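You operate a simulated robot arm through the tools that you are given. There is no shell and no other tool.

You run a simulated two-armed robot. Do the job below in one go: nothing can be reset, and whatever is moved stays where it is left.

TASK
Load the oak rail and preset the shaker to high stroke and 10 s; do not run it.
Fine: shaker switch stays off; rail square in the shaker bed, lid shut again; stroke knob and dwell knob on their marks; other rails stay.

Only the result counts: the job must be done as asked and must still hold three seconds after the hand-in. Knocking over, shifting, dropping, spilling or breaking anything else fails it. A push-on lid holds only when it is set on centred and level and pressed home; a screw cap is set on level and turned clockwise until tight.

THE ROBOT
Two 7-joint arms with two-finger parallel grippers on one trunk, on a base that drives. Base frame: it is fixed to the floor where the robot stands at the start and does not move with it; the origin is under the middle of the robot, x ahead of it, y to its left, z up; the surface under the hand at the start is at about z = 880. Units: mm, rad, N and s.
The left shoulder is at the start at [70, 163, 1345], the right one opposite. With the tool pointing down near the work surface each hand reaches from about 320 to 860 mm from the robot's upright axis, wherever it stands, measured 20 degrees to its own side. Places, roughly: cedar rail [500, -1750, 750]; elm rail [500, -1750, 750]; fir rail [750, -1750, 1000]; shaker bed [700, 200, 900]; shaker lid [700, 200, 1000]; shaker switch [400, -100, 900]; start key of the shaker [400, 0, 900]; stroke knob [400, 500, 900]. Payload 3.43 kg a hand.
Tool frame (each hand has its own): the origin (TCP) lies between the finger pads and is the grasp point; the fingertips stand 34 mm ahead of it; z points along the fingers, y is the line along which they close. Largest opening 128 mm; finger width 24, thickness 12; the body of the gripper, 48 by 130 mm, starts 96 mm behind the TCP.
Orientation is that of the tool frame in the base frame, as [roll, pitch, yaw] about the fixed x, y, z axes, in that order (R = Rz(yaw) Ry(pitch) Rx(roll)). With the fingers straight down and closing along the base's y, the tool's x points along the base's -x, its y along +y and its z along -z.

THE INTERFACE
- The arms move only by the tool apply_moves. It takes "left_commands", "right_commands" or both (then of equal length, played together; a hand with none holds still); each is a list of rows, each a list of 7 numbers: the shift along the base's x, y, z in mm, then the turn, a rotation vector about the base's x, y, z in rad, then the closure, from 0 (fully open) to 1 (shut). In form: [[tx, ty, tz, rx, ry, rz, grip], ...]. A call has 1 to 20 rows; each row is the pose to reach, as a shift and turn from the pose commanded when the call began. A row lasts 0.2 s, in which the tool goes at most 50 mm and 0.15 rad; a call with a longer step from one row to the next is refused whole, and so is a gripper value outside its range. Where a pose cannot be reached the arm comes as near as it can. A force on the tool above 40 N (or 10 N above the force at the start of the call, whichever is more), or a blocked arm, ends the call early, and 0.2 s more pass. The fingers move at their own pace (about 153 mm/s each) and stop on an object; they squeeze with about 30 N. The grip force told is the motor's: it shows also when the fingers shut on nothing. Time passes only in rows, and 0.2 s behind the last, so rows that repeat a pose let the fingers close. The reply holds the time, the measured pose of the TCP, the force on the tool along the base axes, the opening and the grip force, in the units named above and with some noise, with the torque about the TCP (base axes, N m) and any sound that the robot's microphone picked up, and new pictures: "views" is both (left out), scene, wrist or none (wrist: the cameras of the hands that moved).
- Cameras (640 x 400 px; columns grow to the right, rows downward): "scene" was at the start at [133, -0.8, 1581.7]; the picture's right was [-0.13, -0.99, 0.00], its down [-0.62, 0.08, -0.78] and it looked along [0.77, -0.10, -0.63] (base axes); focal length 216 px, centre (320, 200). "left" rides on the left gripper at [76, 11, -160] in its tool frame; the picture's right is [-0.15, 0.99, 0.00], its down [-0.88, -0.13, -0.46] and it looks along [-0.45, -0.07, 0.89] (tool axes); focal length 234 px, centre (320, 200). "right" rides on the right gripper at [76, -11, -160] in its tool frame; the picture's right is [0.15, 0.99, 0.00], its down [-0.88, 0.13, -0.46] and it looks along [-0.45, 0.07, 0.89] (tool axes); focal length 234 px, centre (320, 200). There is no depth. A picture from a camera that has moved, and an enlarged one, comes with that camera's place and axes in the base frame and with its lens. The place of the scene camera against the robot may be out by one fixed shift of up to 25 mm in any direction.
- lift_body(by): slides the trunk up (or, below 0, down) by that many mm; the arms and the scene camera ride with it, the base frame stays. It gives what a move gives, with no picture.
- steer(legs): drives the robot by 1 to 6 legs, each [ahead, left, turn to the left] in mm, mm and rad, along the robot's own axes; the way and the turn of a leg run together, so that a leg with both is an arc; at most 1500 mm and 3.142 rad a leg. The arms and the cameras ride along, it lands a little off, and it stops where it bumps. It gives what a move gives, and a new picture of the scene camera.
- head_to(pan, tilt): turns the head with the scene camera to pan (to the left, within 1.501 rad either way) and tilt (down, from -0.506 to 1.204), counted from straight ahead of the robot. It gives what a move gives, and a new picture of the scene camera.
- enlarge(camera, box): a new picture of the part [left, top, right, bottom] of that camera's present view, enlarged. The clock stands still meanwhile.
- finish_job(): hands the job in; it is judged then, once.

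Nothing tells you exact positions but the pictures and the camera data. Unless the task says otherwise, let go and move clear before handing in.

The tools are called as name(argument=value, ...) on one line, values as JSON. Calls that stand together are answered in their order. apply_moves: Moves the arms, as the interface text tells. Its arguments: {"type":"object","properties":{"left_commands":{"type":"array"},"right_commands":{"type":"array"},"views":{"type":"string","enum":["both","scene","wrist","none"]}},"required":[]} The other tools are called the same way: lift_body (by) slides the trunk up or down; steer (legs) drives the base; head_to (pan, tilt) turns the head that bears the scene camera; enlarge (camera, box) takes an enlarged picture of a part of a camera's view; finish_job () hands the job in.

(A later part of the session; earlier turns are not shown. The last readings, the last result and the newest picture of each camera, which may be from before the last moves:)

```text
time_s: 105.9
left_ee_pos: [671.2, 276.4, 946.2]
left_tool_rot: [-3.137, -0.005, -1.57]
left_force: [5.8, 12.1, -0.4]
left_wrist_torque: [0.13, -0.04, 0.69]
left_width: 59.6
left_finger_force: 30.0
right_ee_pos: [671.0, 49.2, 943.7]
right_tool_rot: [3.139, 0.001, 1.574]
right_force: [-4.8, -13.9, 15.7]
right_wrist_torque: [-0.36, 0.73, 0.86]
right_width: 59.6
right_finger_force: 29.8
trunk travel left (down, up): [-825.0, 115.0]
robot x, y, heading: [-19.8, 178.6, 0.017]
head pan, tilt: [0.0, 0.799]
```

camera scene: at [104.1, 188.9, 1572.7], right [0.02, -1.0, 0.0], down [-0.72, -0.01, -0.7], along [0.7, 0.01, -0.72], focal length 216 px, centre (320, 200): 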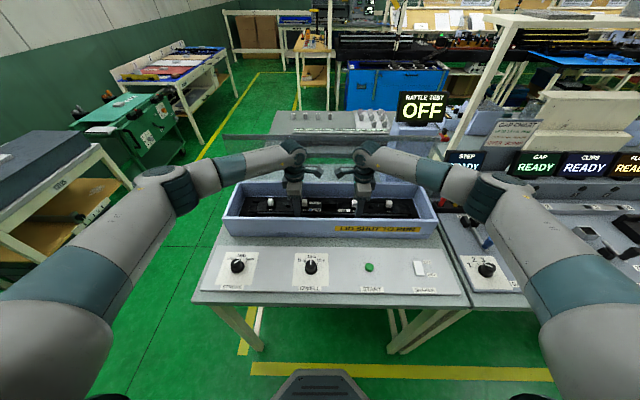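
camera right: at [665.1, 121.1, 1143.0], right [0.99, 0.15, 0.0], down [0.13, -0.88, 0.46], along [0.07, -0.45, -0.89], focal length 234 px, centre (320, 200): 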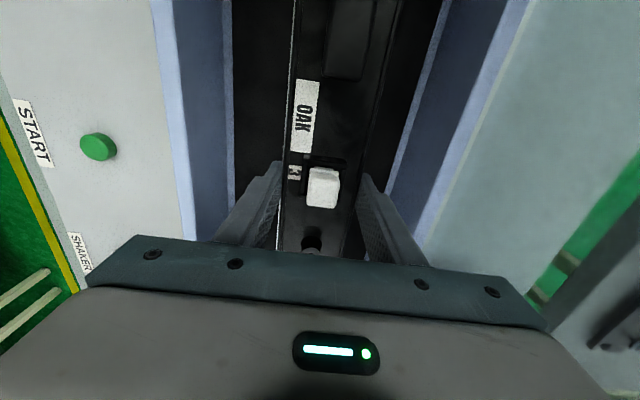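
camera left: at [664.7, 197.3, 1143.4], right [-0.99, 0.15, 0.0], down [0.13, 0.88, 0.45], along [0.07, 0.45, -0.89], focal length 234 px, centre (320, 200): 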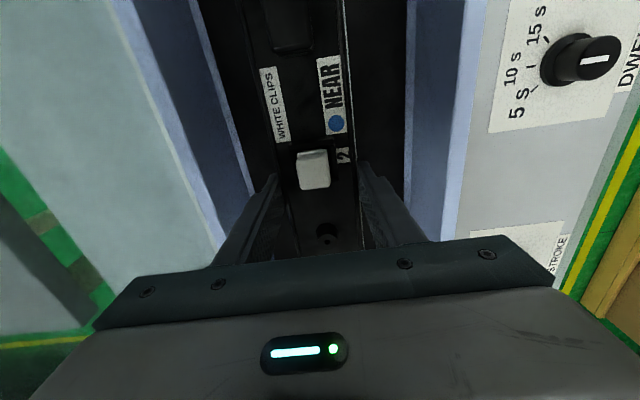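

apply_moves(left_commands=[[0, 0, -2, 0, 0, 0, 1.0], [0, 0, -3.5, 0, 0, 0, 1.0]], right_commands=[[0, 0, -0.5, 0, 0, 0, 1.0], [0, 0, -1, 0, 0, 0, 1.0]], views="scene")

enlarge(camera="scene", box=[200, 150, 460, 260])

```text
time_s: 106.5
left_ee_pos: [670.7, 276.5, 943.9]
left_tool_rot: [-3.132, -0.006, -1.571]
left_force: [3.1, 17.3, 32.8]
left_wrist_torque: [0.08, 0.93, 0.0]
left_width: 59.5
left_finger_force: 30.5
right_ee_pos: [670.4, 49.0, 944.5]
right_tool_rot: [3.135, 0.001, 1.571]
right_force: [9.9, -17.1, 14.9]
right_wrist_torque: [-0.51, 0.43, 0.82]
right_width: 59.6
right_finger_force: 30.0
trunk travel left (down, up): [-825.0, 115.0]
robot x, y, heading: [-21.9, 176.4, 0.017]
head pan, tilt: [0.0, 0.799]
camera scene: at [102.9, 189.1, 1572.7], right [0.02, -1.0, 0.0], down [-0.71, -0.01, -0.7], along [0.7, 0.01, -0.71], focal length 216 px, centre (320, 200)
```

scene: 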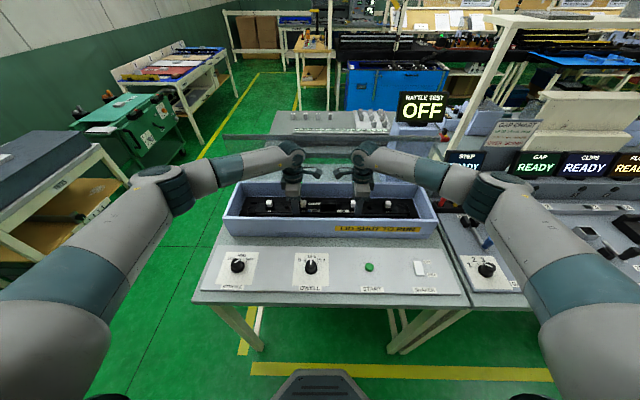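

```text
2.46 times, centred on (330, 205) of scene
camera zoom: at [102.9, 189.1, 1572.7], right [0.02, -1.0, 0.0], down [-0.71, -0.01, -0.7], along [0.7, 0.01, -0.71], focal length 533 px, centre (295, 188)
```

zoom: 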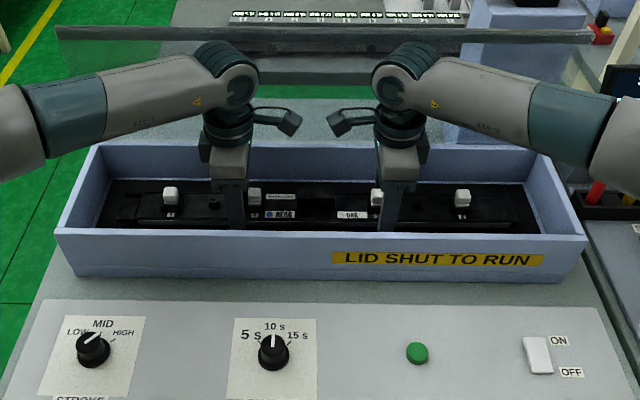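

The rail is seated on the mat at both ends. I'll open both hands together and rise straight up.

apply_moves(left_commands=[[0, 0, 1, 0, 0, 0, 0.5], [0, 0, 1, 0, 0, 0, 0.3], [0, 0, 1, 0, 0, 0, 0.25], [0, 0, 20, 0, 0, 0, 0.25], [0, 0, 55, 0, 0, 0, 0.25], [0, 0, 100, 0, 0, 0, 0.25], [0, 0, 145, 0, 0, 0, 0.25], [-10, 0, 190, 0, 0, 0, 0.25], [-40, 0, 220, 0, 0, 0, 0.25], [-80, 0, 240, 0, 0, 0, 0.25]], right_commands=[[0, 0, 1, 0, 0, 0, 0.5], [0, 0, 1, 0, 0, 0, 0.3], [0, 0, 1, 0, 0, 0, 0.25], [0, 0, 20, 0, 0, 0, 0.25], [0, 0, 55, 0, 0, 0, 0.25], [0, 0, 100, 0, 0, 0, 0.25], [0, 0, 145, 0, 0, 0, 0.25], [-10, 0, 190, 0, 0, 0, 0.25], [-40, 0, 220, 0, 0, 0, 0.25], [-80, 0, 240, 0, 0, 0, 0.25]], views="both")

enlarge(camera="scene", box=[200, 150, 460, 260])

```text
time_s: 108.7
left_ee_pos: [587.9, 275.0, 1182.2]
left_tool_rot: [-3.135, -0.005, -1.57]
left_force: [-0.6, -0.5, -1.0]
left_wrist_torque: [-0.03, -0.05, 0.01]
left_width: 96.3
left_finger_force: 0.2
right_ee_pos: [588.3, 44.8, 1181.8]
right_tool_rot: [3.138, 0.002, 1.573]
right_force: [0.1, -0.2, 0.9]
right_wrist_torque: [-0.03, -0.06, -0.02]
right_width: 96.0
right_finger_force: 0.1
trunk travel left (down, up): [-825.0, 115.0]
robot x, y, heading: [-22.8, 173.6, 0.019]
head pan, tilt: [0.0, 0.799]
camera scene: at [103.8, 188.7, 1571.9], right [0.02, -1.0, 0.0], down [-0.72, -0.01, -0.7], along [0.7, 0.01, -0.72], focal length 216 px, centre (320, 200)
camera right: at [576.5, 120.9, 1341.6], right [0.99, 0.15, 0.0], down [0.13, -0.88, 0.46], along [0.07, -0.45, -0.89], focal length 234 px, centre (320, 200)
camera left: at [576.8, 199.5, 1341.6], right [-0.99, 0.15, -0.01], down [0.13, 0.88, 0.45], along [0.07, 0.45, -0.89], focal length 234 px, centre (320, 200)
```

scene: 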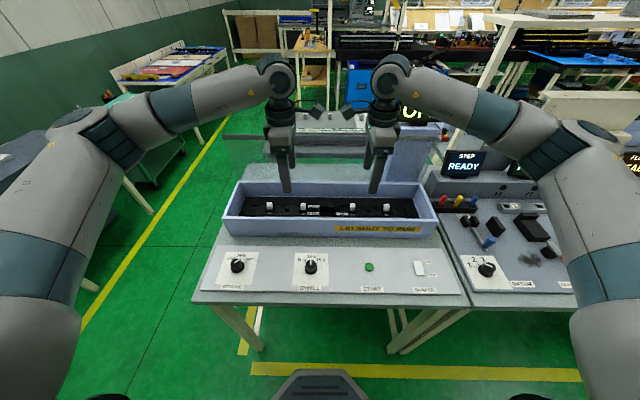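
right: 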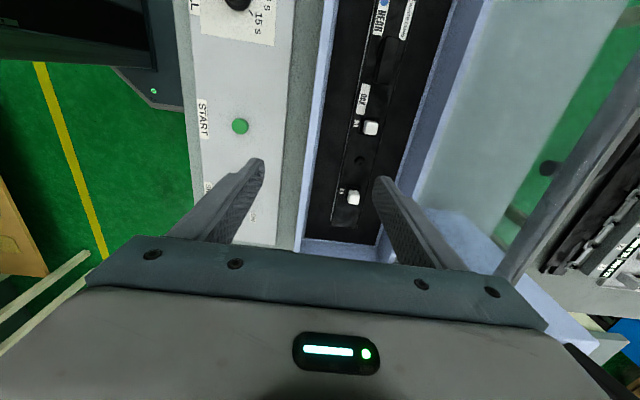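
left: 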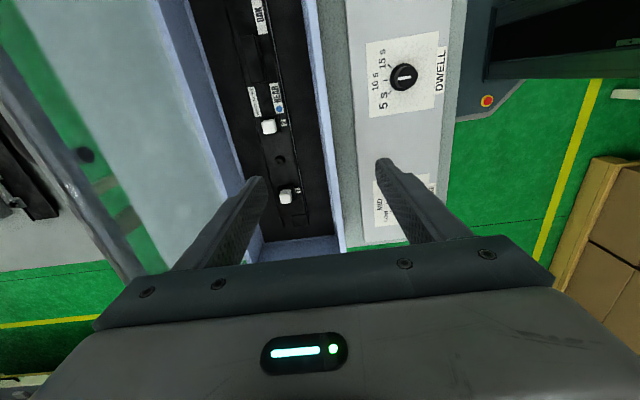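

```text
2.46 times, centred on (330, 205) of scene
camera zoom: at [103.8, 188.7, 1571.9], right [0.02, -1.0, 0.0], down [-0.72, -0.01, -0.7], along [0.7, 0.01, -0.72], focal length 533 px, centre (295, 188)
```

zoom: 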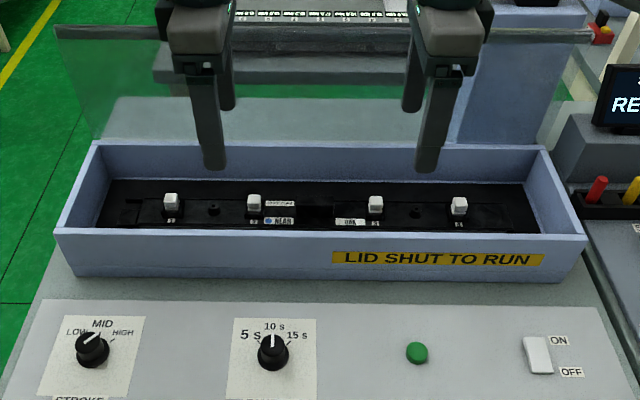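

The rail lies square on the mat with all clips on. Next is shutting the lid: I'll raise both hands, then drive back to the spot from which the left arm reached the handle.

apply_moves(left_commands=[[-10, 0, 40, 0, 0, 0, 0.25], [-20, 0, 80, 0, 0, 0, 0.25], [-30, 0, 120, 0, 0, 0, 0.25], [-40, 0, 160, 0, 0, 0, 0.25], [-60, 0, 185, 0, 0, 0, 0.25], [-80, 0, 190, 0, 0, 0, 0.25]], right_commands=[[-25, -10, 40, 0, 0, 0, 0.25], [-50, -20, 75, 0, 0, 0, 0.25], [-80, -30, 110, 0, 0, 0, 0.25], [-110, -40, 145, 0, 0, 0, 0.25], [-140, -50, 175, 0, 0, 0, 0.25], [-170, -60, 205, 0, 0, 0, 0.25]], views="none")

steer(legs=[[0, -175, -0.018], [58, 0, 0]])

head_to(pan=0.25, tilt=0.7)

```text
time_s: 110.1
left_ee_pos: [507.8, 277.4, 1369.8]
left_tool_rot: [-3.138, -0.006, -1.568]
left_force: [0.2, -0.4, -0.4]
left_wrist_torque: [0.0, -0.04, -0.01]
left_width: 95.8
left_finger_force: 0.1
right_ee_pos: [416.3, -9.9, 1387.5]
right_tool_rot: [3.141, 0.001, 1.573]
right_force: [-0.9, 0.1, -0.1]
right_wrist_torque: [-0.05, -0.04, 0.0]
right_width: 96.0
right_finger_force: 0.1
trunk travel left (down, up): [-825.0, 115.0]
robot x, y, heading: [-20.5, 174.9, 0.016]
head pan, tilt: [0.0, 0.799]
```

```text
time_s: 112.2
left_ee_pos: [560.4, 91.0, 1372.4]
left_tool_rot: [-3.132, -0.005, -1.59]
left_force: [0.2, 0.1, -0.1]
left_wrist_torque: [-0.02, -0.08, -0.01]
left_width: 96.2
left_finger_force: 0.0
right_ee_pos: [462.6, -195.1, 1389.5]
right_tool_rot: [3.135, 0.003, 1.551]
right_force: [-1.0, 0.0, 0.5]
right_wrist_torque: [-0.03, -0.09, 0.03]
right_width: 95.8
right_finger_force: 0.0
trunk travel left (down, up): [-825.0, 115.0]
robot x, y, heading: [33.0, 3.2, -0.004]
head pan, tilt: [0.0, 0.799]
camera scene: at [154.2, 11.3, 1572.7], right [0.0, -1.0, 0.0], down [-0.71, 0.0, -0.7], along [0.7, 0.0, -0.71], focal length 216 px, centre (320, 200)
```

scene: 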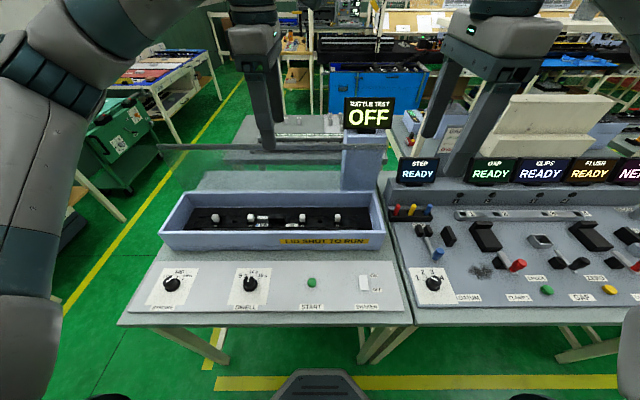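

```text
time_s: 113.0
left_ee_pos: [570.2, 89.6, 1368.1]
left_tool_rot: [-3.14, -0.005, -1.593]
left_force: [0.5, -0.5, -0.2]
left_wrist_torque: [0.01, 0.03, -0.02]
left_width: 96.0
left_finger_force: 0.1
right_ee_pos: [472.3, -197.3, 1386.2]
right_tool_rot: [-3.139, 0.001, 1.552]
right_force: [0.7, 1.0, 0.4]
right_wrist_torque: [0.02, 0.04, -0.05]
right_width: 96.0
right_finger_force: 0.0
trunk travel left (down, up): [-825.0, 115.0]
robot x, y, heading: [37.2, -2.3, -0.003]
head pan, tilt: [0.25, 0.7]
camera scene: at [167.4, 30.0, 1579.7], right [0.24, -0.97, 0.0], down [-0.63, -0.16, -0.76], along [0.74, 0.19, -0.65], focal length 216 px, centre (320, 200)
```

scene: 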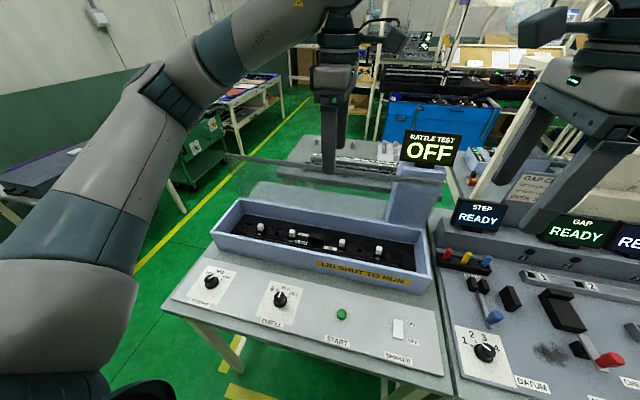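

The base is back at about x = 37 and the lid still stands open. I'll bring the left hand back over the lid's top to just above the handle bar.

apply_moves(left_commands=[[0, 30, 0, 0, 0.05, 0.014, 0.4], [0, 59, 0, 0, 0.1, 0.028, 0.6], [45, 59, -5, 0, 0.15, 0.028, 0.68], [90, 59, -10, 0, 0.2, 0.028, 0.68], [135, 59, -25, 0, 0.2, 0.028, 0.68], [175, 59, -45, 0, 0.2, 0.028, 0.68], [210, 59, -70, 0, 0.2, 0.028, 0.68], [232, 59, -100, 0, 0.2, 0.028, 0.68], [245, 59, -125, 0, 0.2, 0.028, 0.68], [245, 59, -125, 0, 0.2, 0.028, 0.68]], views="both")

enlarge(camera="left", box=[240, 60, 420, 190])

enlarge(camera="scene", box=[230, 120, 450, 230])

```text
time_s: 115.2
left_ee_pos: [811.2, 145.2, 1243.1]
left_tool_rot: [2.947, -0.005, -1.562]
left_force: [-0.7, 0.1, -0.4]
left_wrist_torque: [0.02, -0.03, -0.04]
left_width: 40.9
left_finger_force: 0.0
right_ee_pos: [470.9, -196.8, 1387.0]
right_tool_rot: [-3.142, 0.001, 1.551]
right_force: [0.3, -0.6, -0.3]
right_wrist_torque: [0.0, -0.03, 0.01]
right_width: 96.0
right_finger_force: 0.1
trunk travel left (down, up): [-825.0, 115.0]
robot x, y, heading: [34.5, 2.0, -0.004]
head pan, tilt: [0.25, 0.7]
camera scene: at [165.2, 29.9, 1579.9], right [0.24, -0.97, 0.0], down [-0.62, -0.16, -0.77], along [0.74, 0.19, -0.64], focal length 216 px, centre (320, 200)
camera left: at [831.6, 71.3, 1401.3], right [-0.97, 0.14, 0.19], down [0.21, 0.88, 0.42], along [-0.11, 0.44, -0.89], focal length 234 px, centre (320, 200)
```

scene: 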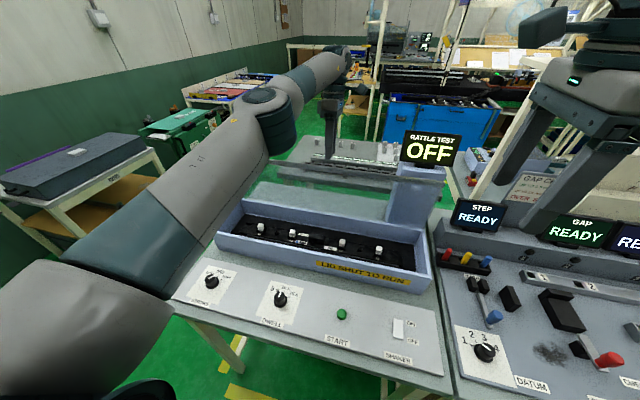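
left: 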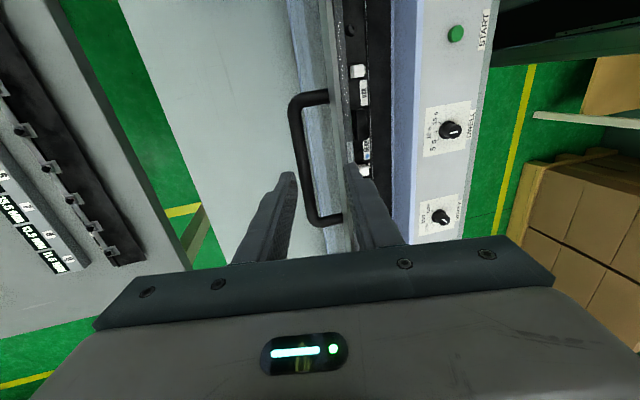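

```text
3.08 times, centred on (330, 125) of left
camera zoom: at [831.6, 71.3, 1401.3], right [-0.97, 0.14, 0.19], down [0.21, 0.88, 0.42], along [-0.11, 0.44, -0.89], focal length 720 px, centre (289, 431)
```

zoom: 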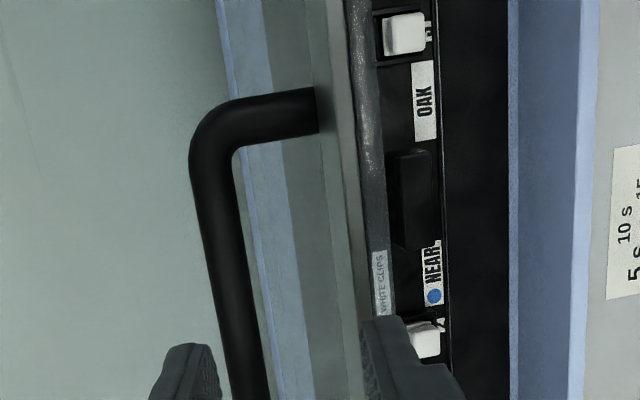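

```text
2.91 times, centred on (340, 175) of scene
camera zoom: at [165.2, 29.9, 1579.9], right [0.24, -0.97, 0.0], down [-0.62, -0.16, -0.77], along [0.74, 0.19, -0.64], focal length 630 px, centre (262, 273)
```

zoom: 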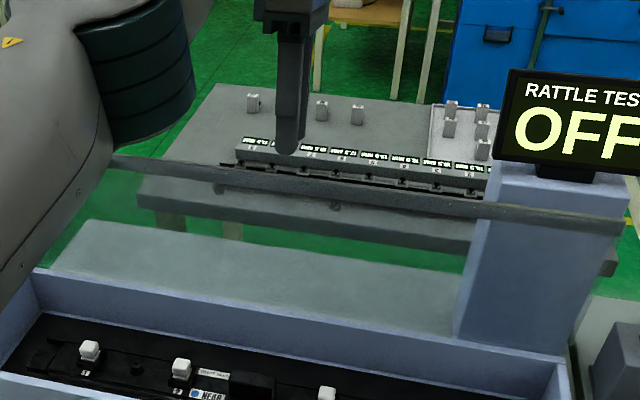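

apply_moves(left_commands=[[3, 1, -15, 0, 0, 0, 0.68], [5, 2, -32, 0, 0, 0, 0.68], [5, 2, -50, 0, 0, 0, 0.68], [5, 2, -68, 0, 0, 0, 0.68], [5, 2, -68, 0, 0, 0, 0.68]], views="wrist")

enlarge(camera="left", box=[240, 80, 420, 210])

```text
time_s: 116.4
left_ee_pos: [814.3, 149.1, 1174.8]
left_tool_rot: [2.944, -0.005, -1.565]
left_force: [0.1, -0.3, 0.1]
left_wrist_torque: [0.01, -0.04, 0.01]
left_width: 40.8
left_finger_force: 0.1
right_ee_pos: [471.3, -198.0, 1386.0]
right_tool_rot: [3.14, 0.002, 1.551]
right_force: [0.0, -0.3, 0.1]
right_wrist_torque: [-0.01, 0.01, 0.0]
right_width: 95.9
right_finger_force: 0.1
trunk travel left (down, up): [-825.0, 115.0]
robot x, y, heading: [35.4, -3.8, -0.003]
head pan, tilt: [0.25, 0.7]
camera left: at [836.9, 74.4, 1334.2], right [-0.97, 0.14, 0.19], down [0.21, 0.88, 0.42], along [-0.11, 0.44, -0.89], focal length 234 px, centre (320, 200)
```

left: 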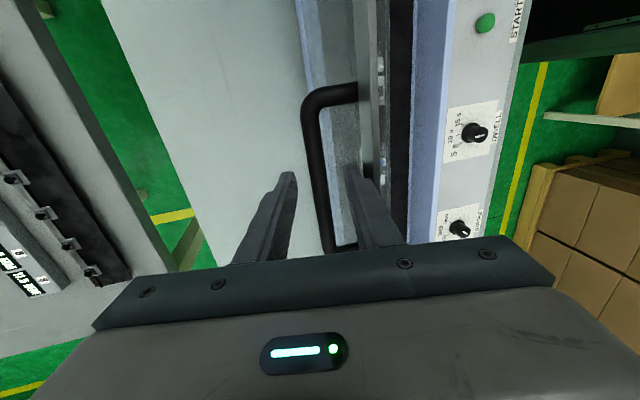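

```text
3.08 times, centred on (330, 145) of left
camera zoom: at [836.9, 74.4, 1334.2], right [-0.97, 0.14, 0.19], down [0.21, 0.88, 0.42], along [-0.11, 0.44, -0.89], focal length 720 px, centre (289, 369)
```

zoom: 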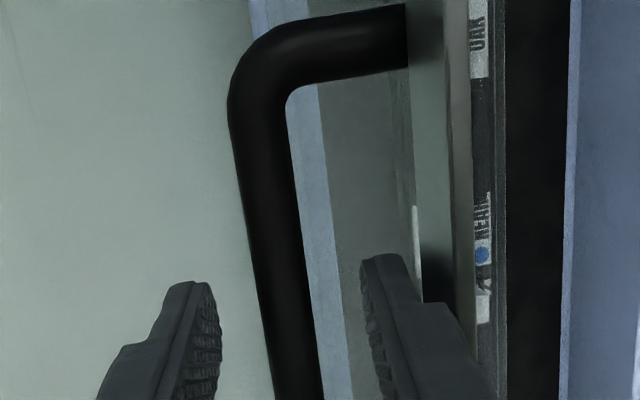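

The bar is between the fingers again. I'll close on it and bring the lid back over the top along its arc.

apply_moves(left_commands=[[0, 0, 0, 0, 0, 0, 0.85], [0, 0, 0, 0, 0, 0, 0.97], [0, 0, 0, 0, 0, 0, 0.97], [-6, 0, 1.2, 0, 0, 0, 0.97], [-12.1, 0, 2.3, 0, 0, 0, 0.97], [-18, 0, 3, 0, 0, 0, 0.97], [-24.4, 0, 3.7, 0, 0, 0, 0.97], [-30.5, 0, 4, 0, 0, 0, 0.97], [-36.8, 0, 4.2, 0, 0, 0, 0.97], [-36.8, 0, 4.2, 0, 0, 0, 0.97]], views="both")

```text
time_s: 118.6
left_ee_pos: [781.7, 150.0, 1182.1]
left_tool_rot: [2.946, -0.006, -1.565]
left_force: [1.5, 0.0, -2.7]
left_wrist_torque: [0.16, -0.17, -1.08]
left_width: 13.5
left_finger_force: 45.4
right_ee_pos: [471.4, -196.5, 1385.9]
right_tool_rot: [-3.141, 0.002, 1.552]
right_force: [-0.7, -0.1, 0.1]
right_wrist_torque: [-0.01, 0.0, -0.01]
right_width: 96.2
right_finger_force: 0.0
trunk travel left (down, up): [-825.0, 115.0]
robot x, y, heading: [36.7, 0.4, -0.006]
head pan, tilt: [0.25, 0.7]
camera scene: at [166.7, 30.1, 1579.8], right [0.24, -0.97, 0.0], down [-0.63, -0.16, -0.76], along [0.74, 0.19, -0.64], focal length 216 px, centre (320, 200)
camera left: at [803.1, 75.2, 1340.1], right [-0.97, 0.14, 0.19], down [0.21, 0.88, 0.42], along [-0.11, 0.44, -0.89], focal length 234 px, centre (320, 200)
```

scene: 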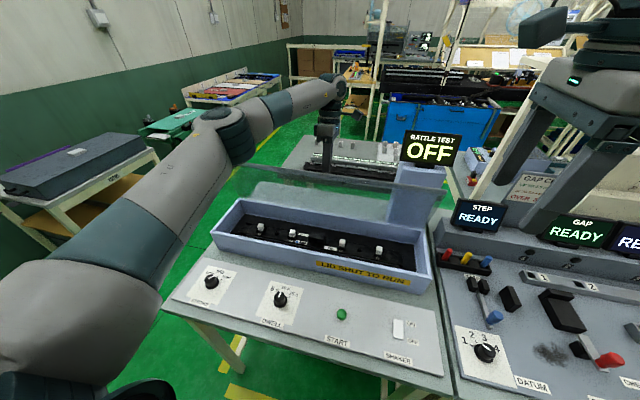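
left: 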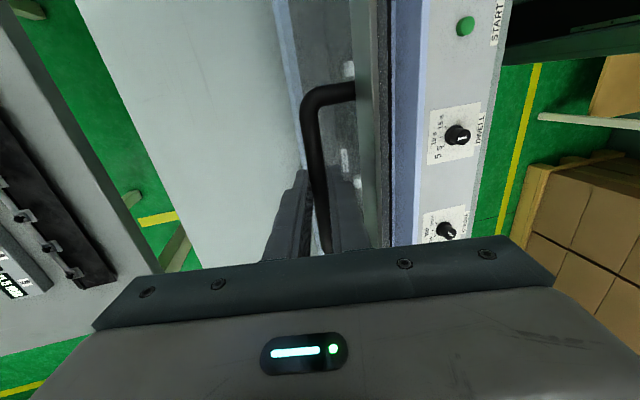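

apply_moves(left_commands=[[-6, 0, -0.2, 0, 0, 0, 0.97], [-12.3, 0, -0.4, 0, 0, 0, 0.97], [-18.4, 0, -1, 0, 0, 0, 0.97], [-24.6, 0, -1.6, 0, 0, 0, 0.97], [-30.7, 0, -2.5, 0, 0, 0, 0.97], [-36.8, 0, -3.6, 0, 0, 0, 0.97], [-42.8, 0, -5, 0, 0, 0, 0.97], [-48.8, 0, -6.5, 0, 0, 0, 0.97], [-54.7, 0, -8.3, 0, 0, 0, 0.97], [-60.6, 0, -10.3, 0, 0, 0, 0.97], [-70.4, 0, -14.2, 0, 0, 0, 0.97], [-70.4, 0, -14.2, 0, 0, 0, 0.97]], views="both")

```text
time_s: 121.2
left_ee_pos: [709.9, 148.3, 1168.1]
left_tool_rot: [2.946, -0.005, -1.563]
left_force: [-5.3, 0.8, 12.6]
left_wrist_torque: [0.14, 0.11, -0.91]
left_width: 13.6
left_finger_force: 45.1
right_ee_pos: [469.4, -197.5, 1386.9]
right_tool_rot: [3.14, 0.002, 1.551]
right_force: [0.5, -0.1, -0.2]
right_wrist_torque: [0.0, -0.02, 0.01]
right_width: 95.8
right_finger_force: 0.0
trunk travel left (down, up): [-825.0, 115.0]
robot x, y, heading: [35.0, -0.8, -0.0]
head pan, tilt: [0.25, 0.7]
camera scene: at [162.5, 29.8, 1580.2], right [0.24, -0.97, 0.0], down [-0.62, -0.16, -0.77], along [0.74, 0.19, -0.64], focal length 216 px, centre (320, 200)
camera left: at [730.6, 75.1, 1326.1], right [-0.97, 0.14, 0.19], down [0.21, 0.88, 0.42], along [-0.11, 0.44, -0.89], focal length 234 px, centre (320, 200)
```

scene: 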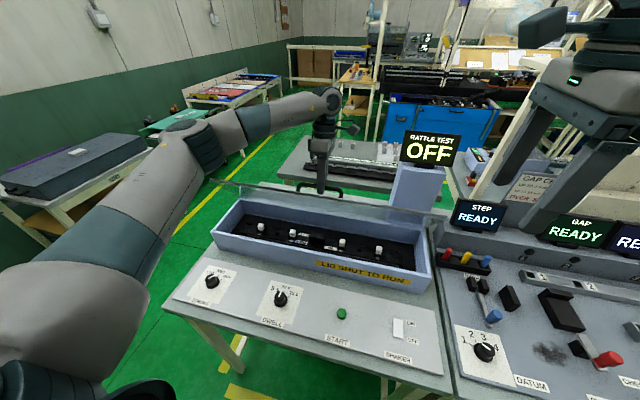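
left: 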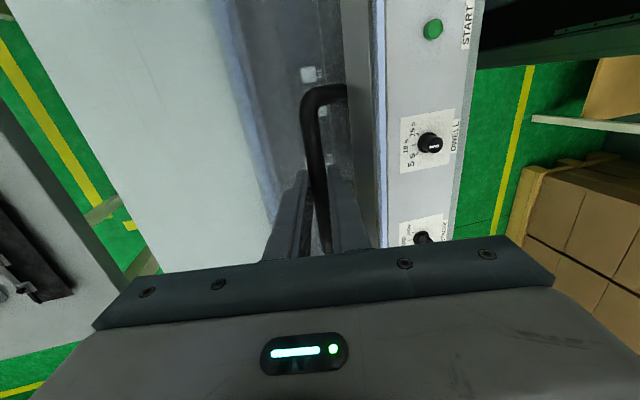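

apply_moves(left_commands=[[-13.6, 0, -5.3, 0, -0.075, 0, 0.97], [-26.7, 0, -11.6, 0, -0.15, 0, 0.97], [-39.3, 0, -18.9, 0, -0.225, 0, 0.97], [-51.3, 0, -27.1, 0, -0.3, 0, 0.97], [-62.6, 0, -36.2, 0, -0.375, 0, 0.97], [-73.3, 0, -46.1, 0, -0.45, 0, 0.97], [-83.2, 0, -56.8, 0, -0.525, 0, 0.97], [-92.2, 0, -68.2, 0, -0.6, 0, 0.97], [-92.2, 0, -68.2, 0, -0.6, 0, 0.97]], views="both")

```text
time_s: 123.2
left_ee_pos: [616.9, 149.6, 1098.9]
left_tool_rot: [-2.737, -0.008, -1.57]
left_force: [-18.3, 8.3, 6.9]
left_wrist_torque: [0.47, 0.33, -0.81]
left_width: 13.8
left_finger_force: 45.1
right_ee_pos: [465.8, -195.1, 1388.1]
right_tool_rot: [3.138, 0.002, 1.553]
right_force: [-0.1, 1.1, -0.1]
right_wrist_torque: [-0.01, -0.02, 0.02]
right_width: 96.2
right_finger_force: 0.1
trunk travel left (down, up): [-825.0, 115.0]
robot x, y, heading: [34.5, 1.6, -0.0]
head pan, tilt: [0.25, 0.7]
camera scene: at [160.8, 31.4, 1580.3], right [0.24, -0.97, 0.0], down [-0.62, -0.16, -0.77], along [0.74, 0.19, -0.64], focal length 216 px, centre (320, 200)
camera left: at [544.0, 74.9, 1240.9], right [-0.91, 0.14, -0.39], down [-0.06, 0.88, 0.46], along [0.41, 0.44, -0.8], focal length 234 px, centre (320, 200)
```

scene: 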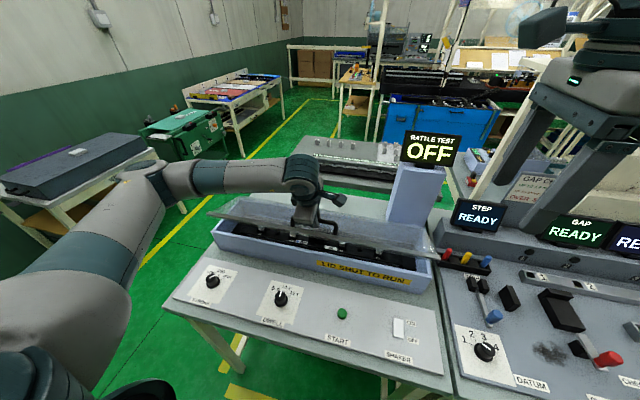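
left: 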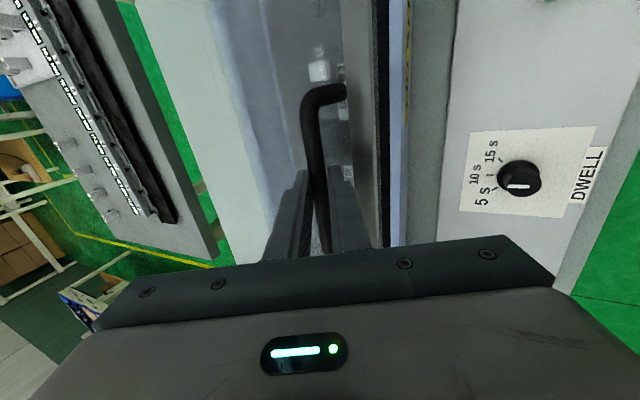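

apply_moves(left_commands=[[-5.5, 0, -6, 0, -0.038, 0, 0.97], [-10, 0, -12, 0, -0.075, 0, 0.97], [-13.7, 0, -18, 0, -0.113, 0, 0.97], [-17.4, 0, -24.6, 0, -0.15, 0, 0.97], [-20.6, 0, -31, 0, -0.188, 0, 0.97], [-23.7, 0, -37.7, 0, -0.225, 0, 0.97], [-26.3, 0, -44.4, 0, -0.263, 0, 0.97], [-27.5, 0, -48, 0, -0.283, 0, 0.97], [-29, 0, -51.3, 0, -0.3, 0, 0.97], [-29, 0, -51.3, 0, -0.3, 0, 0.97]], views="both")

enlarge(camera="scene", box=[190, 160, 450, 300])

```text
time_s: 125.4
left_ee_pos: [590.0, 149.3, 1045.5]
left_tool_rot: [-2.439, -0.01, -1.569]
left_force: [2.5, 1.6, -0.5]
left_wrist_torque: [0.35, -0.03, -0.85]
left_width: 13.6
left_finger_force: 45.2
right_ee_pos: [472.1, -196.5, 1386.4]
right_tool_rot: [3.141, 0.002, 1.551]
right_force: [0.8, 0.0, 0.3]
right_wrist_torque: [0.0, 0.02, 0.0]
right_width: 95.9
right_finger_force: 0.1
trunk travel left (down, up): [-825.0, 115.0]
robot x, y, heading: [36.2, -2.7, -0.002]
head pan, tilt: [0.25, 0.7]
camera scene: at [166.2, 30.3, 1579.8], right [0.24, -0.97, 0.0], down [-0.63, -0.16, -0.76], along [0.74, 0.19, -0.64], focal length 216 px, centre (320, 200)
camera left: at [478.7, 74.8, 1160.9], right [-0.75, 0.14, -0.64], down [-0.2, 0.88, 0.42], along [0.63, 0.44, -0.64], focal length 234 px, centre (320, 200)
```

scene: 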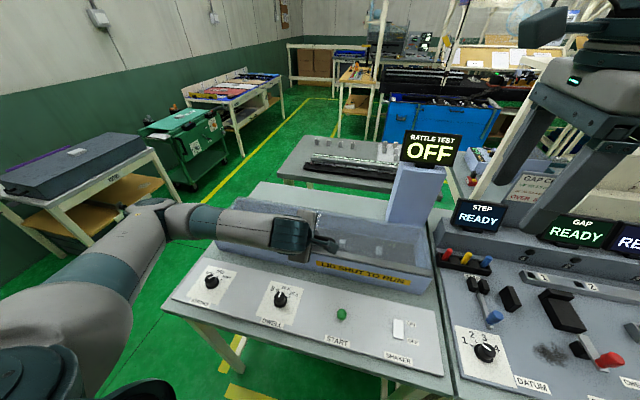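
left: 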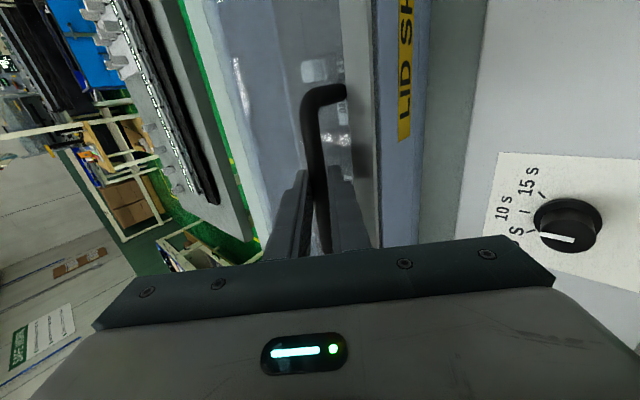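

```text
2.46 times, centred on (320, 230) of scene
camera zoom: at [166.2, 30.3, 1579.8], right [0.24, -0.97, 0.0], down [-0.63, -0.16, -0.76], along [0.74, 0.19, -0.64], focal length 533 px, centre (320, 126)
```

zoom: 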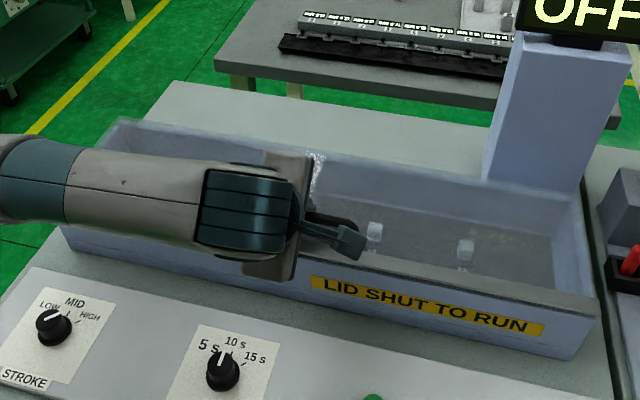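

apply_moves(left_commands=[[-0.5, 0, -2, 0, -0.01, 0, 0.97], [-1, 0, -4, 0, -0.015, 0, 0.97], [-1.5, 0, -6, 0, -0.02, 0, 0.97]], views="scene")

enlarge(camera="scene", box=[190, 180, 450, 300])

```text
time_s: 126.2
left_ee_pos: [589.6, 149.6, 1045.0]
left_tool_rot: [-2.406, -0.012, -1.569]
left_force: [10.9, 1.7, 35.5]
left_wrist_torque: [0.43, -0.56, -0.88]
left_width: 13.7
left_finger_force: 45.0
right_ee_pos: [470.5, -196.4, 1387.0]
right_tool_rot: [3.141, 0.0, 1.551]
right_force: [0.1, -0.2, 0.5]
right_wrist_torque: [0.0, -0.04, 0.04]
right_width: 96.0
right_finger_force: 0.1
trunk travel left (down, up): [-825.0, 115.0]
robot x, y, heading: [35.0, 0.0, -0.001]
head pan, tilt: [0.25, 0.7]
camera scene: at [163.9, 29.2, 1580.6], right [0.24, -0.97, 0.0], down [-0.62, -0.16, -0.77], along [0.74, 0.19, -0.64], focal length 216 px, centre (320, 200)
```

scene: 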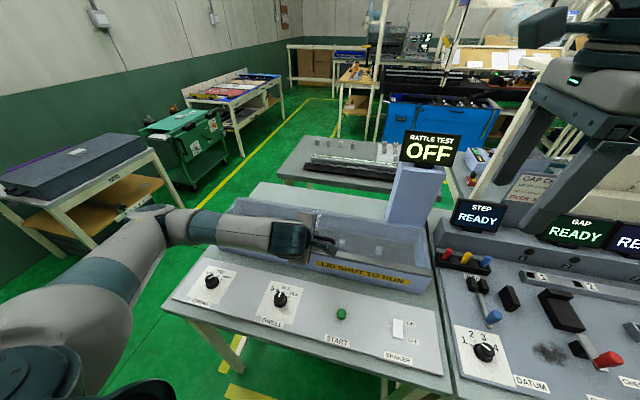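

```text
2.46 times, centred on (320, 240) of scene
camera zoom: at [163.9, 29.2, 1580.6], right [0.24, -0.97, 0.0], down [-0.62, -0.16, -0.77], along [0.74, 0.19, -0.64], focal length 533 px, centre (320, 102)
```

zoom: 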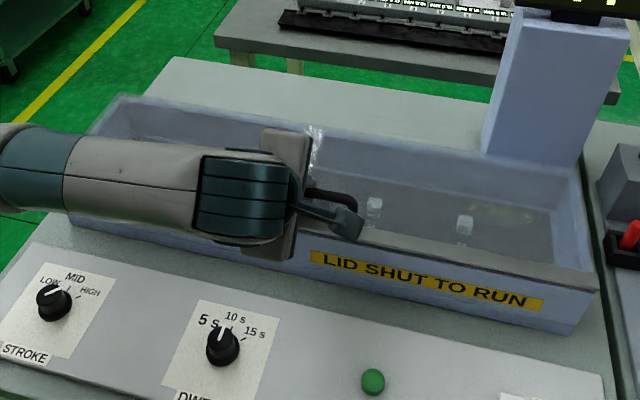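

The lid is down firm on the box, pushing back at 35 N. I'll relax, open the fingers and withdraw along the finger axis.

apply_moves(left_commands=[[0.5, 0, 3, 0, 0, 0, 0.97], [0.5, 0, 3, 0, 0, 0, 0.75], [0.5, 0, 3, 0, 0, 0, 0.72], [-13, 0, 18, 0, 0, 0, 0.72], [-27, 0, 33, 0, 0, 0, 0.72], [-40, 0, 55, 0, 0, 0, 0.72], [-60, 0, 95, 0, 0, 0, 0.72], [-70, 0, 140, 0, 0, 0, 0.5], [-80, 0, 185, 0, 0.1, 0, 0.3]], views="both")

enlarge(camera="scene", box=[190, 170, 450, 300])

```text
time_s: 128.2
left_ee_pos: [527.0, 136.9, 1233.7]
left_tool_rot: [-2.519, -0.008, -1.569]
left_force: [0.2, 0.8, 0.0]
left_wrist_torque: [0.01, -0.01, -0.01]
left_width: 89.8
left_finger_force: 0.0
left hand out of reach, approached as far as the arm can: row 6, 7, 8, 9
right_ee_pos: [469.9, -196.9, 1386.2]
right_tool_rot: [3.14, 0.001, 1.552]
right_force: [0.3, 0.3, -0.1]
right_wrist_torque: [0.0, -0.03, 0.0]
right_width: 96.1
right_finger_force: 0.0
trunk travel left (down, up): [-825.0, 115.0]
robot x, y, heading: [35.6, -0.2, -0.008]
head pan, tilt: [0.25, 0.7]
camera scene: at [163.6, 29.6, 1579.9], right [0.24, -0.97, 0.0], down [-0.62, -0.16, -0.77], along [0.74, 0.19, -0.64], focal length 216 px, centre (320, 200)
camera left: at [425.4, 62.9, 1358.2], right [-0.8, 0.14, -0.58], down [-0.16, 0.88, 0.44], along [0.57, 0.45, -0.69], focal length 234 px, centre (320, 200)
```

scene: 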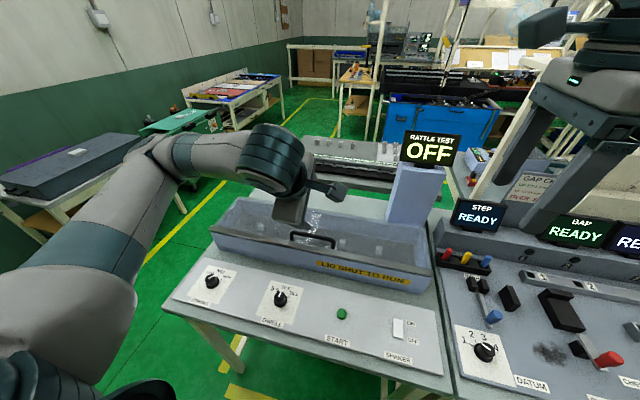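
left: 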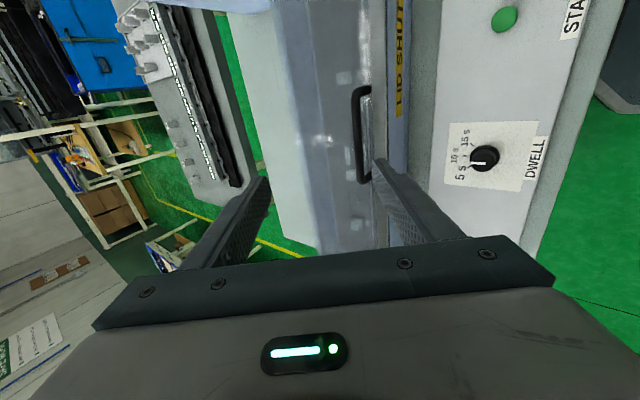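

```text
2.46 times, centred on (320, 235) of scene
camera zoom: at [163.6, 29.6, 1579.9], right [0.24, -0.97, 0.0], down [-0.62, -0.16, -0.77], along [0.74, 0.19, -0.64], focal length 533 px, centre (320, 114)
```

zoom: 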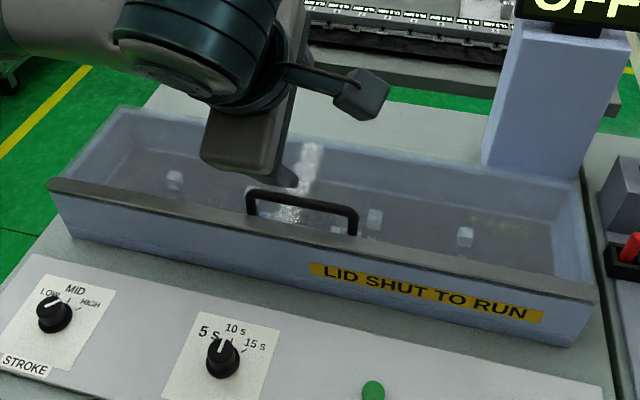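

The lid is shut with the rail under it. I'll level the left hand and bring it over the panel to verify both knobs from above.

apply_moves(left_commands=[[-10, 5, 15, 0, 0.13, 0, 0], [-20, 10, 30, 0, 0.26, 0, 0], [-30, 20, 45, 0, 0.39, 0, 0], [-45, 30, 60, 0, 0.52, 0, 0], [-60, 45, 70, 0, 0.622, 0, 0], [-75, 60, 80, 0, 0.622, 0, 0], [-90, 75, 85, 0, 0.622, 0, 0]], views="none")

apply_moves(left_commands=[[0, 15, 0, 0, 0, -0.145, 0], [0, 30, 0, 0, 0, -0.29, 0], [0, 45, 0, 0, 0, -0.435, 0], [0, 60, 0, 0, 0, -0.58, 0], [0, 75, 0, 0, 0, -0.725, 0], [0, 90, 0, 0, 0, -0.87, 0], [0, 100, 0, 0, 0, -1.015, 0], [0, 110, 0, 0, 0, -1.16, 0], [0, 120, 0, 0, 0, -1.305, 0], [0, 120, 0, 0, 0, -1.45, 0], [0, 120, 0, 0, 0, -1.57, 0]], views="both")

enlarge(camera="left", box=[120, 60, 440, 220])

```text
time_s: 129.8
left_ee_pos: [432.5, 216.8, 1315.4]
left_tool_rot: [-3.138, -0.006, -1.564]
left_force: [0.2, 0.1, 0.6]
left_wrist_torque: [-0.01, -0.03, 0.0]
left_width: 128.2
left_finger_force: 0.1
right_ee_pos: [470.5, -195.3, 1387.2]
right_tool_rot: [3.14, 0.001, 1.552]
right_force: [-0.5, 0.3, -0.8]
right_wrist_torque: [0.02, -0.04, 0.0]
right_width: 95.9
right_finger_force: 0.2
trunk travel left (down, up): [-825.0, 115.0]
robot x, y, heading: [35.6, -1.9, -0.0]
head pan, tilt: [0.25, 0.7]
```

```text
time_s: 132.2
left_ee_pos: [438.2, 337.6, 1315.1]
left_tool_rot: [-3.139, -0.007, -3.135]
left_force: [-0.1, -0.4, -0.3]
left_wrist_torque: [0.01, -0.01, -0.04]
left_width: 127.7
left_finger_force: 0.1
right_ee_pos: [471.2, -196.0, 1386.3]
right_tool_rot: [-3.141, 0.002, 1.554]
right_force: [0.2, 0.0, 0.5]
right_wrist_torque: [0.0, 0.01, 0.0]
right_width: 96.0
right_finger_force: 0.1
trunk travel left (down, up): [-825.0, 115.0]
robot x, y, heading: [34.8, -0.1, -0.004]
head pan, tilt: [0.25, 0.7]
camera scene: at [165.7, 30.0, 1579.9], right [0.24, -0.97, 0.0], down [-0.63, -0.16, -0.76], along [0.74, 0.19, -0.64], focal length 216 px, centre (320, 200)
camera left: at [363.8, 349.2, 1475.7], right [0.14, 0.99, 0.0], down [0.88, -0.13, 0.45], along [0.44, -0.07, -0.89], focal length 234 px, centre (320, 200)
```

scene: 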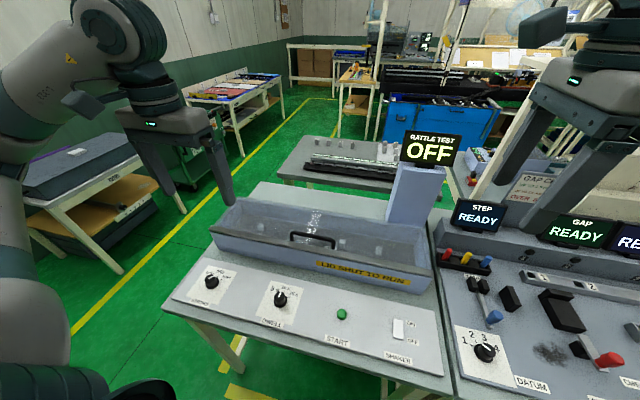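
left: 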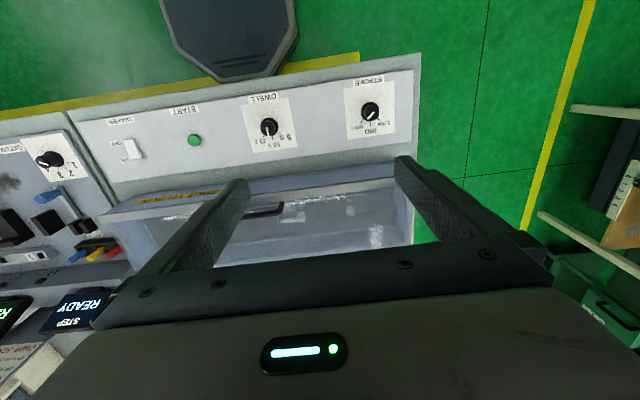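

```text
2.00 times, centred on (280, 140) of left
camera zoom: at [363.8, 349.2, 1475.7], right [0.14, 0.99, 0.0], down [0.88, -0.13, 0.45], along [0.44, -0.07, -0.89], focal length 468 px, centre (400, 320)
```

zoom: 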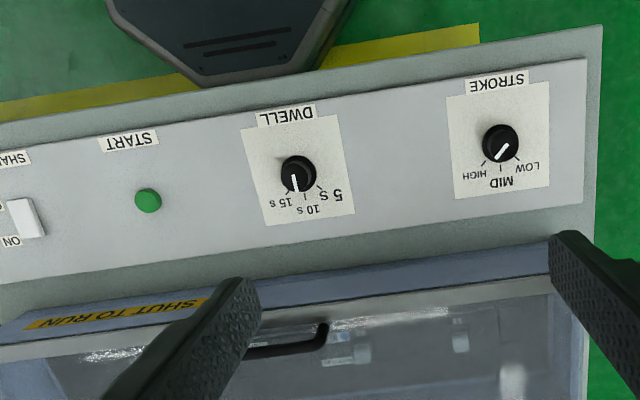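

enlarge(camera="scene", box=[200, 190, 320, 270])

enlarge(camera="scene", box=[310, 200, 450, 300])

enlarge(camera="left", box=[230, 85, 400, 165])

```text
5.00 times, centred on (260, 230) of scene
camera zoom: at [165.7, 30.0, 1579.9], right [0.24, -0.97, 0.0], down [-0.63, -0.16, -0.76], along [0.74, 0.19, -0.64], focal length 1082 px, centre (620, 50)
```

zoom: 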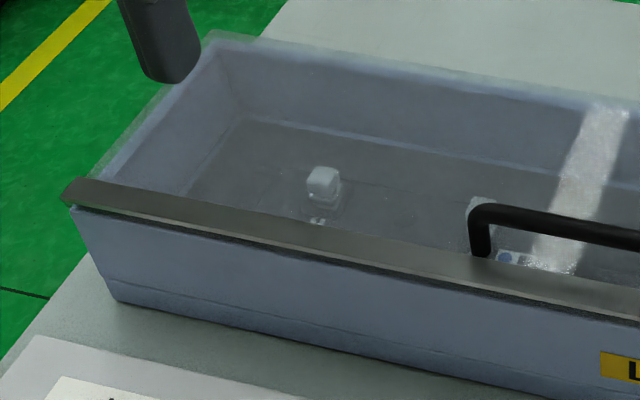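

```text
4.00 times, centred on (380, 250) of scene
camera zoom: at [165.7, 30.0, 1579.9], right [0.24, -0.97, 0.0], down [-0.63, -0.16, -0.76], along [0.74, 0.19, -0.64], focal length 866 px, centre (80, 0)
```

zoom: 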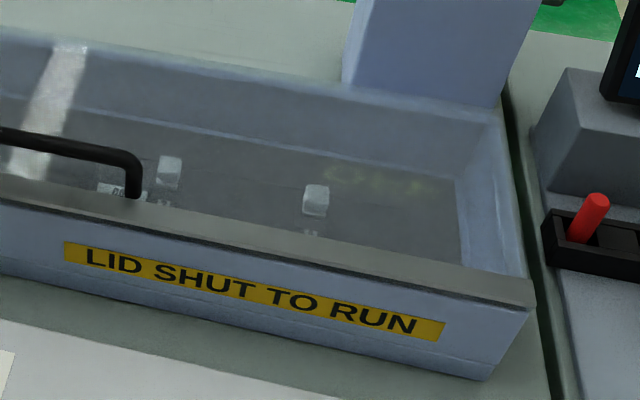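

```text
3.76 times, centred on (315, 125) of left
camera zoom: at [363.8, 349.2, 1475.7], right [0.14, 0.99, 0.0], down [0.88, -0.13, 0.45], along [0.44, -0.07, -0.89], focal length 882 px, centre (339, 482)
```

zoom: 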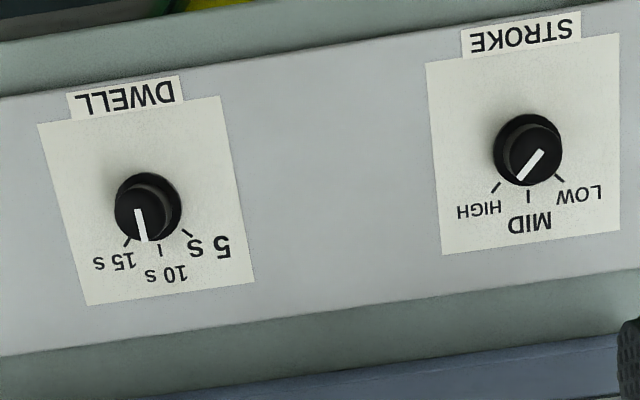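

Both pointers are on their marks: stroke on HIGH, dwell on 10 s. To be sure the lid is fully home I'll press its front strip gently with closed fingers beside the handle.

apply_moves(left_commands=[[25, -13, -20, 0, 0, 0, 0.5], [50, -26, -50, 0, 0, 0, 1], [77, -39, -85, 0, 0, 0, 1], [104, -52, -125, 0, 0, 0, 1], [130, -65, -165, 0, 0, 0, 1], [150, -74, -205, 0, 0, 0, 1], [154, -78, -245, 0, 0, 0, 1], [154, -78, -265, 0, 0, 0, 1], [154, -78, -272, 0, 0, 0, 1]], views="both")

apply_moves(left_commands=[[0, 0, -4, 0, 0, 0, 1], [0, 0, -8, 0, 0, 0, 1], [0, 0, -12, 0, 0, 0, 1]], views="none")

```text
time_s: 134.2
left_ee_pos: [592.9, 258.9, 1043.9]
left_tool_rot: [-3.141, -0.008, -3.135]
left_force: [-0.9, -0.3, 0.8]
left_wrist_torque: [0.0, -0.01, -0.06]
left_width: 0.1
left_finger_force: 30.2
right_ee_pos: [471.2, -196.5, 1386.8]
right_tool_rot: [3.14, 0.002, 1.551]
right_force: [0.5, 0.0, 0.2]
right_wrist_torque: [0.02, 0.0, 0.01]
right_width: 96.1
right_finger_force: 0.0
trunk travel left (down, up): [-825.0, 115.0]
robot x, y, heading: [36.1, -0.8, -0.007]
head pan, tilt: [0.25, 0.7]
camera scene: at [165.7, 30.0, 1579.9], right [0.24, -0.97, 0.0], down [-0.63, -0.16, -0.76], along [0.74, 0.19, -0.64], focal length 216 px, centre (320, 200)
camera left: at [520.0, 270.0, 1202.8], right [0.14, 0.99, 0.0], down [0.88, -0.12, 0.45], along [0.44, -0.06, -0.89], focal length 234 px, centre (320, 200)
```

scene: 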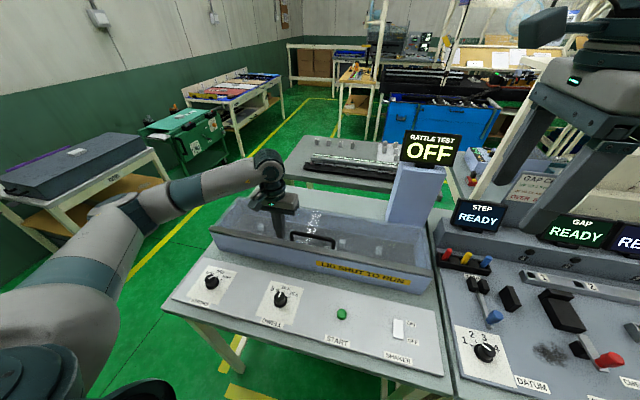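
left: 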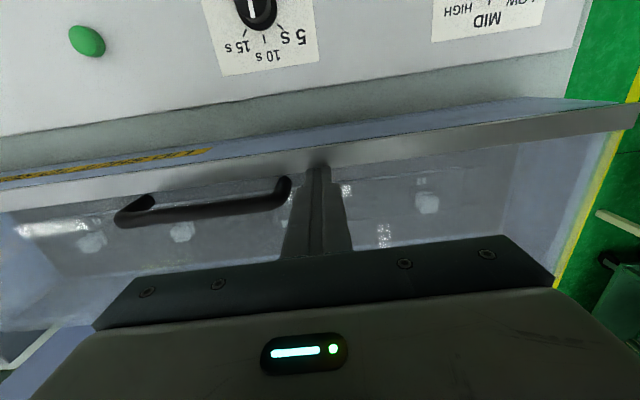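

```text
time_s: 135.0
left_ee_pos: [591.9, 259.0, 1030.7]
left_tool_rot: [-3.139, -0.007, -3.135]
left_force: [0.4, 0.3, -0.2]
left_wrist_torque: [-0.05, 0.01, 0.0]
left_width: 0.0
left_finger_force: 30.3
right_ee_pos: [471.5, -197.1, 1386.3]
right_tool_rot: [-3.141, 0.003, 1.552]
right_force: [0.7, -0.2, -0.5]
right_wrist_torque: [-0.01, 0.01, 0.05]
right_width: 96.0
right_finger_force: 0.1
trunk travel left (down, up): [-825.0, 115.0]
robot x, y, heading: [35.8, 0.6, -0.009]
head pan, tilt: [0.25, 0.7]
```

apply_moves(left_commands=[[0, 0, -3, 0, 0, 0, 1], [0, 0, -6, 0, 0, 0, 1], [0, 0, -9, 0, 0, 0, 1]], views="none")

```text
time_s: 135.9
left_ee_pos: [590.8, 258.8, 1029.4]
left_tool_rot: [-3.138, 0.004, -3.134]
left_force: [-10.3, -2.0, 19.2]
left_wrist_torque: [-0.04, 0.6, 0.03]
left_width: 0.2
left_finger_force: 30.8
right_ee_pos: [468.9, -198.5, 1387.4]
right_tool_rot: [-3.141, 0.0, 1.553]
right_force: [0.5, 0.3, 1.5]
right_wrist_torque: [0.01, 0.0, -0.04]
right_width: 96.2
right_finger_force: 0.1
trunk travel left (down, up): [-825.0, 115.0]
robot x, y, heading: [37.4, 3.0, -0.005]
head pan, tilt: [0.25, 0.7]
stopped in row 3 (left hand): the force on the tool passed its limit at 42 N (the readings are from after the stop); the commanded pose is now the measured one
```

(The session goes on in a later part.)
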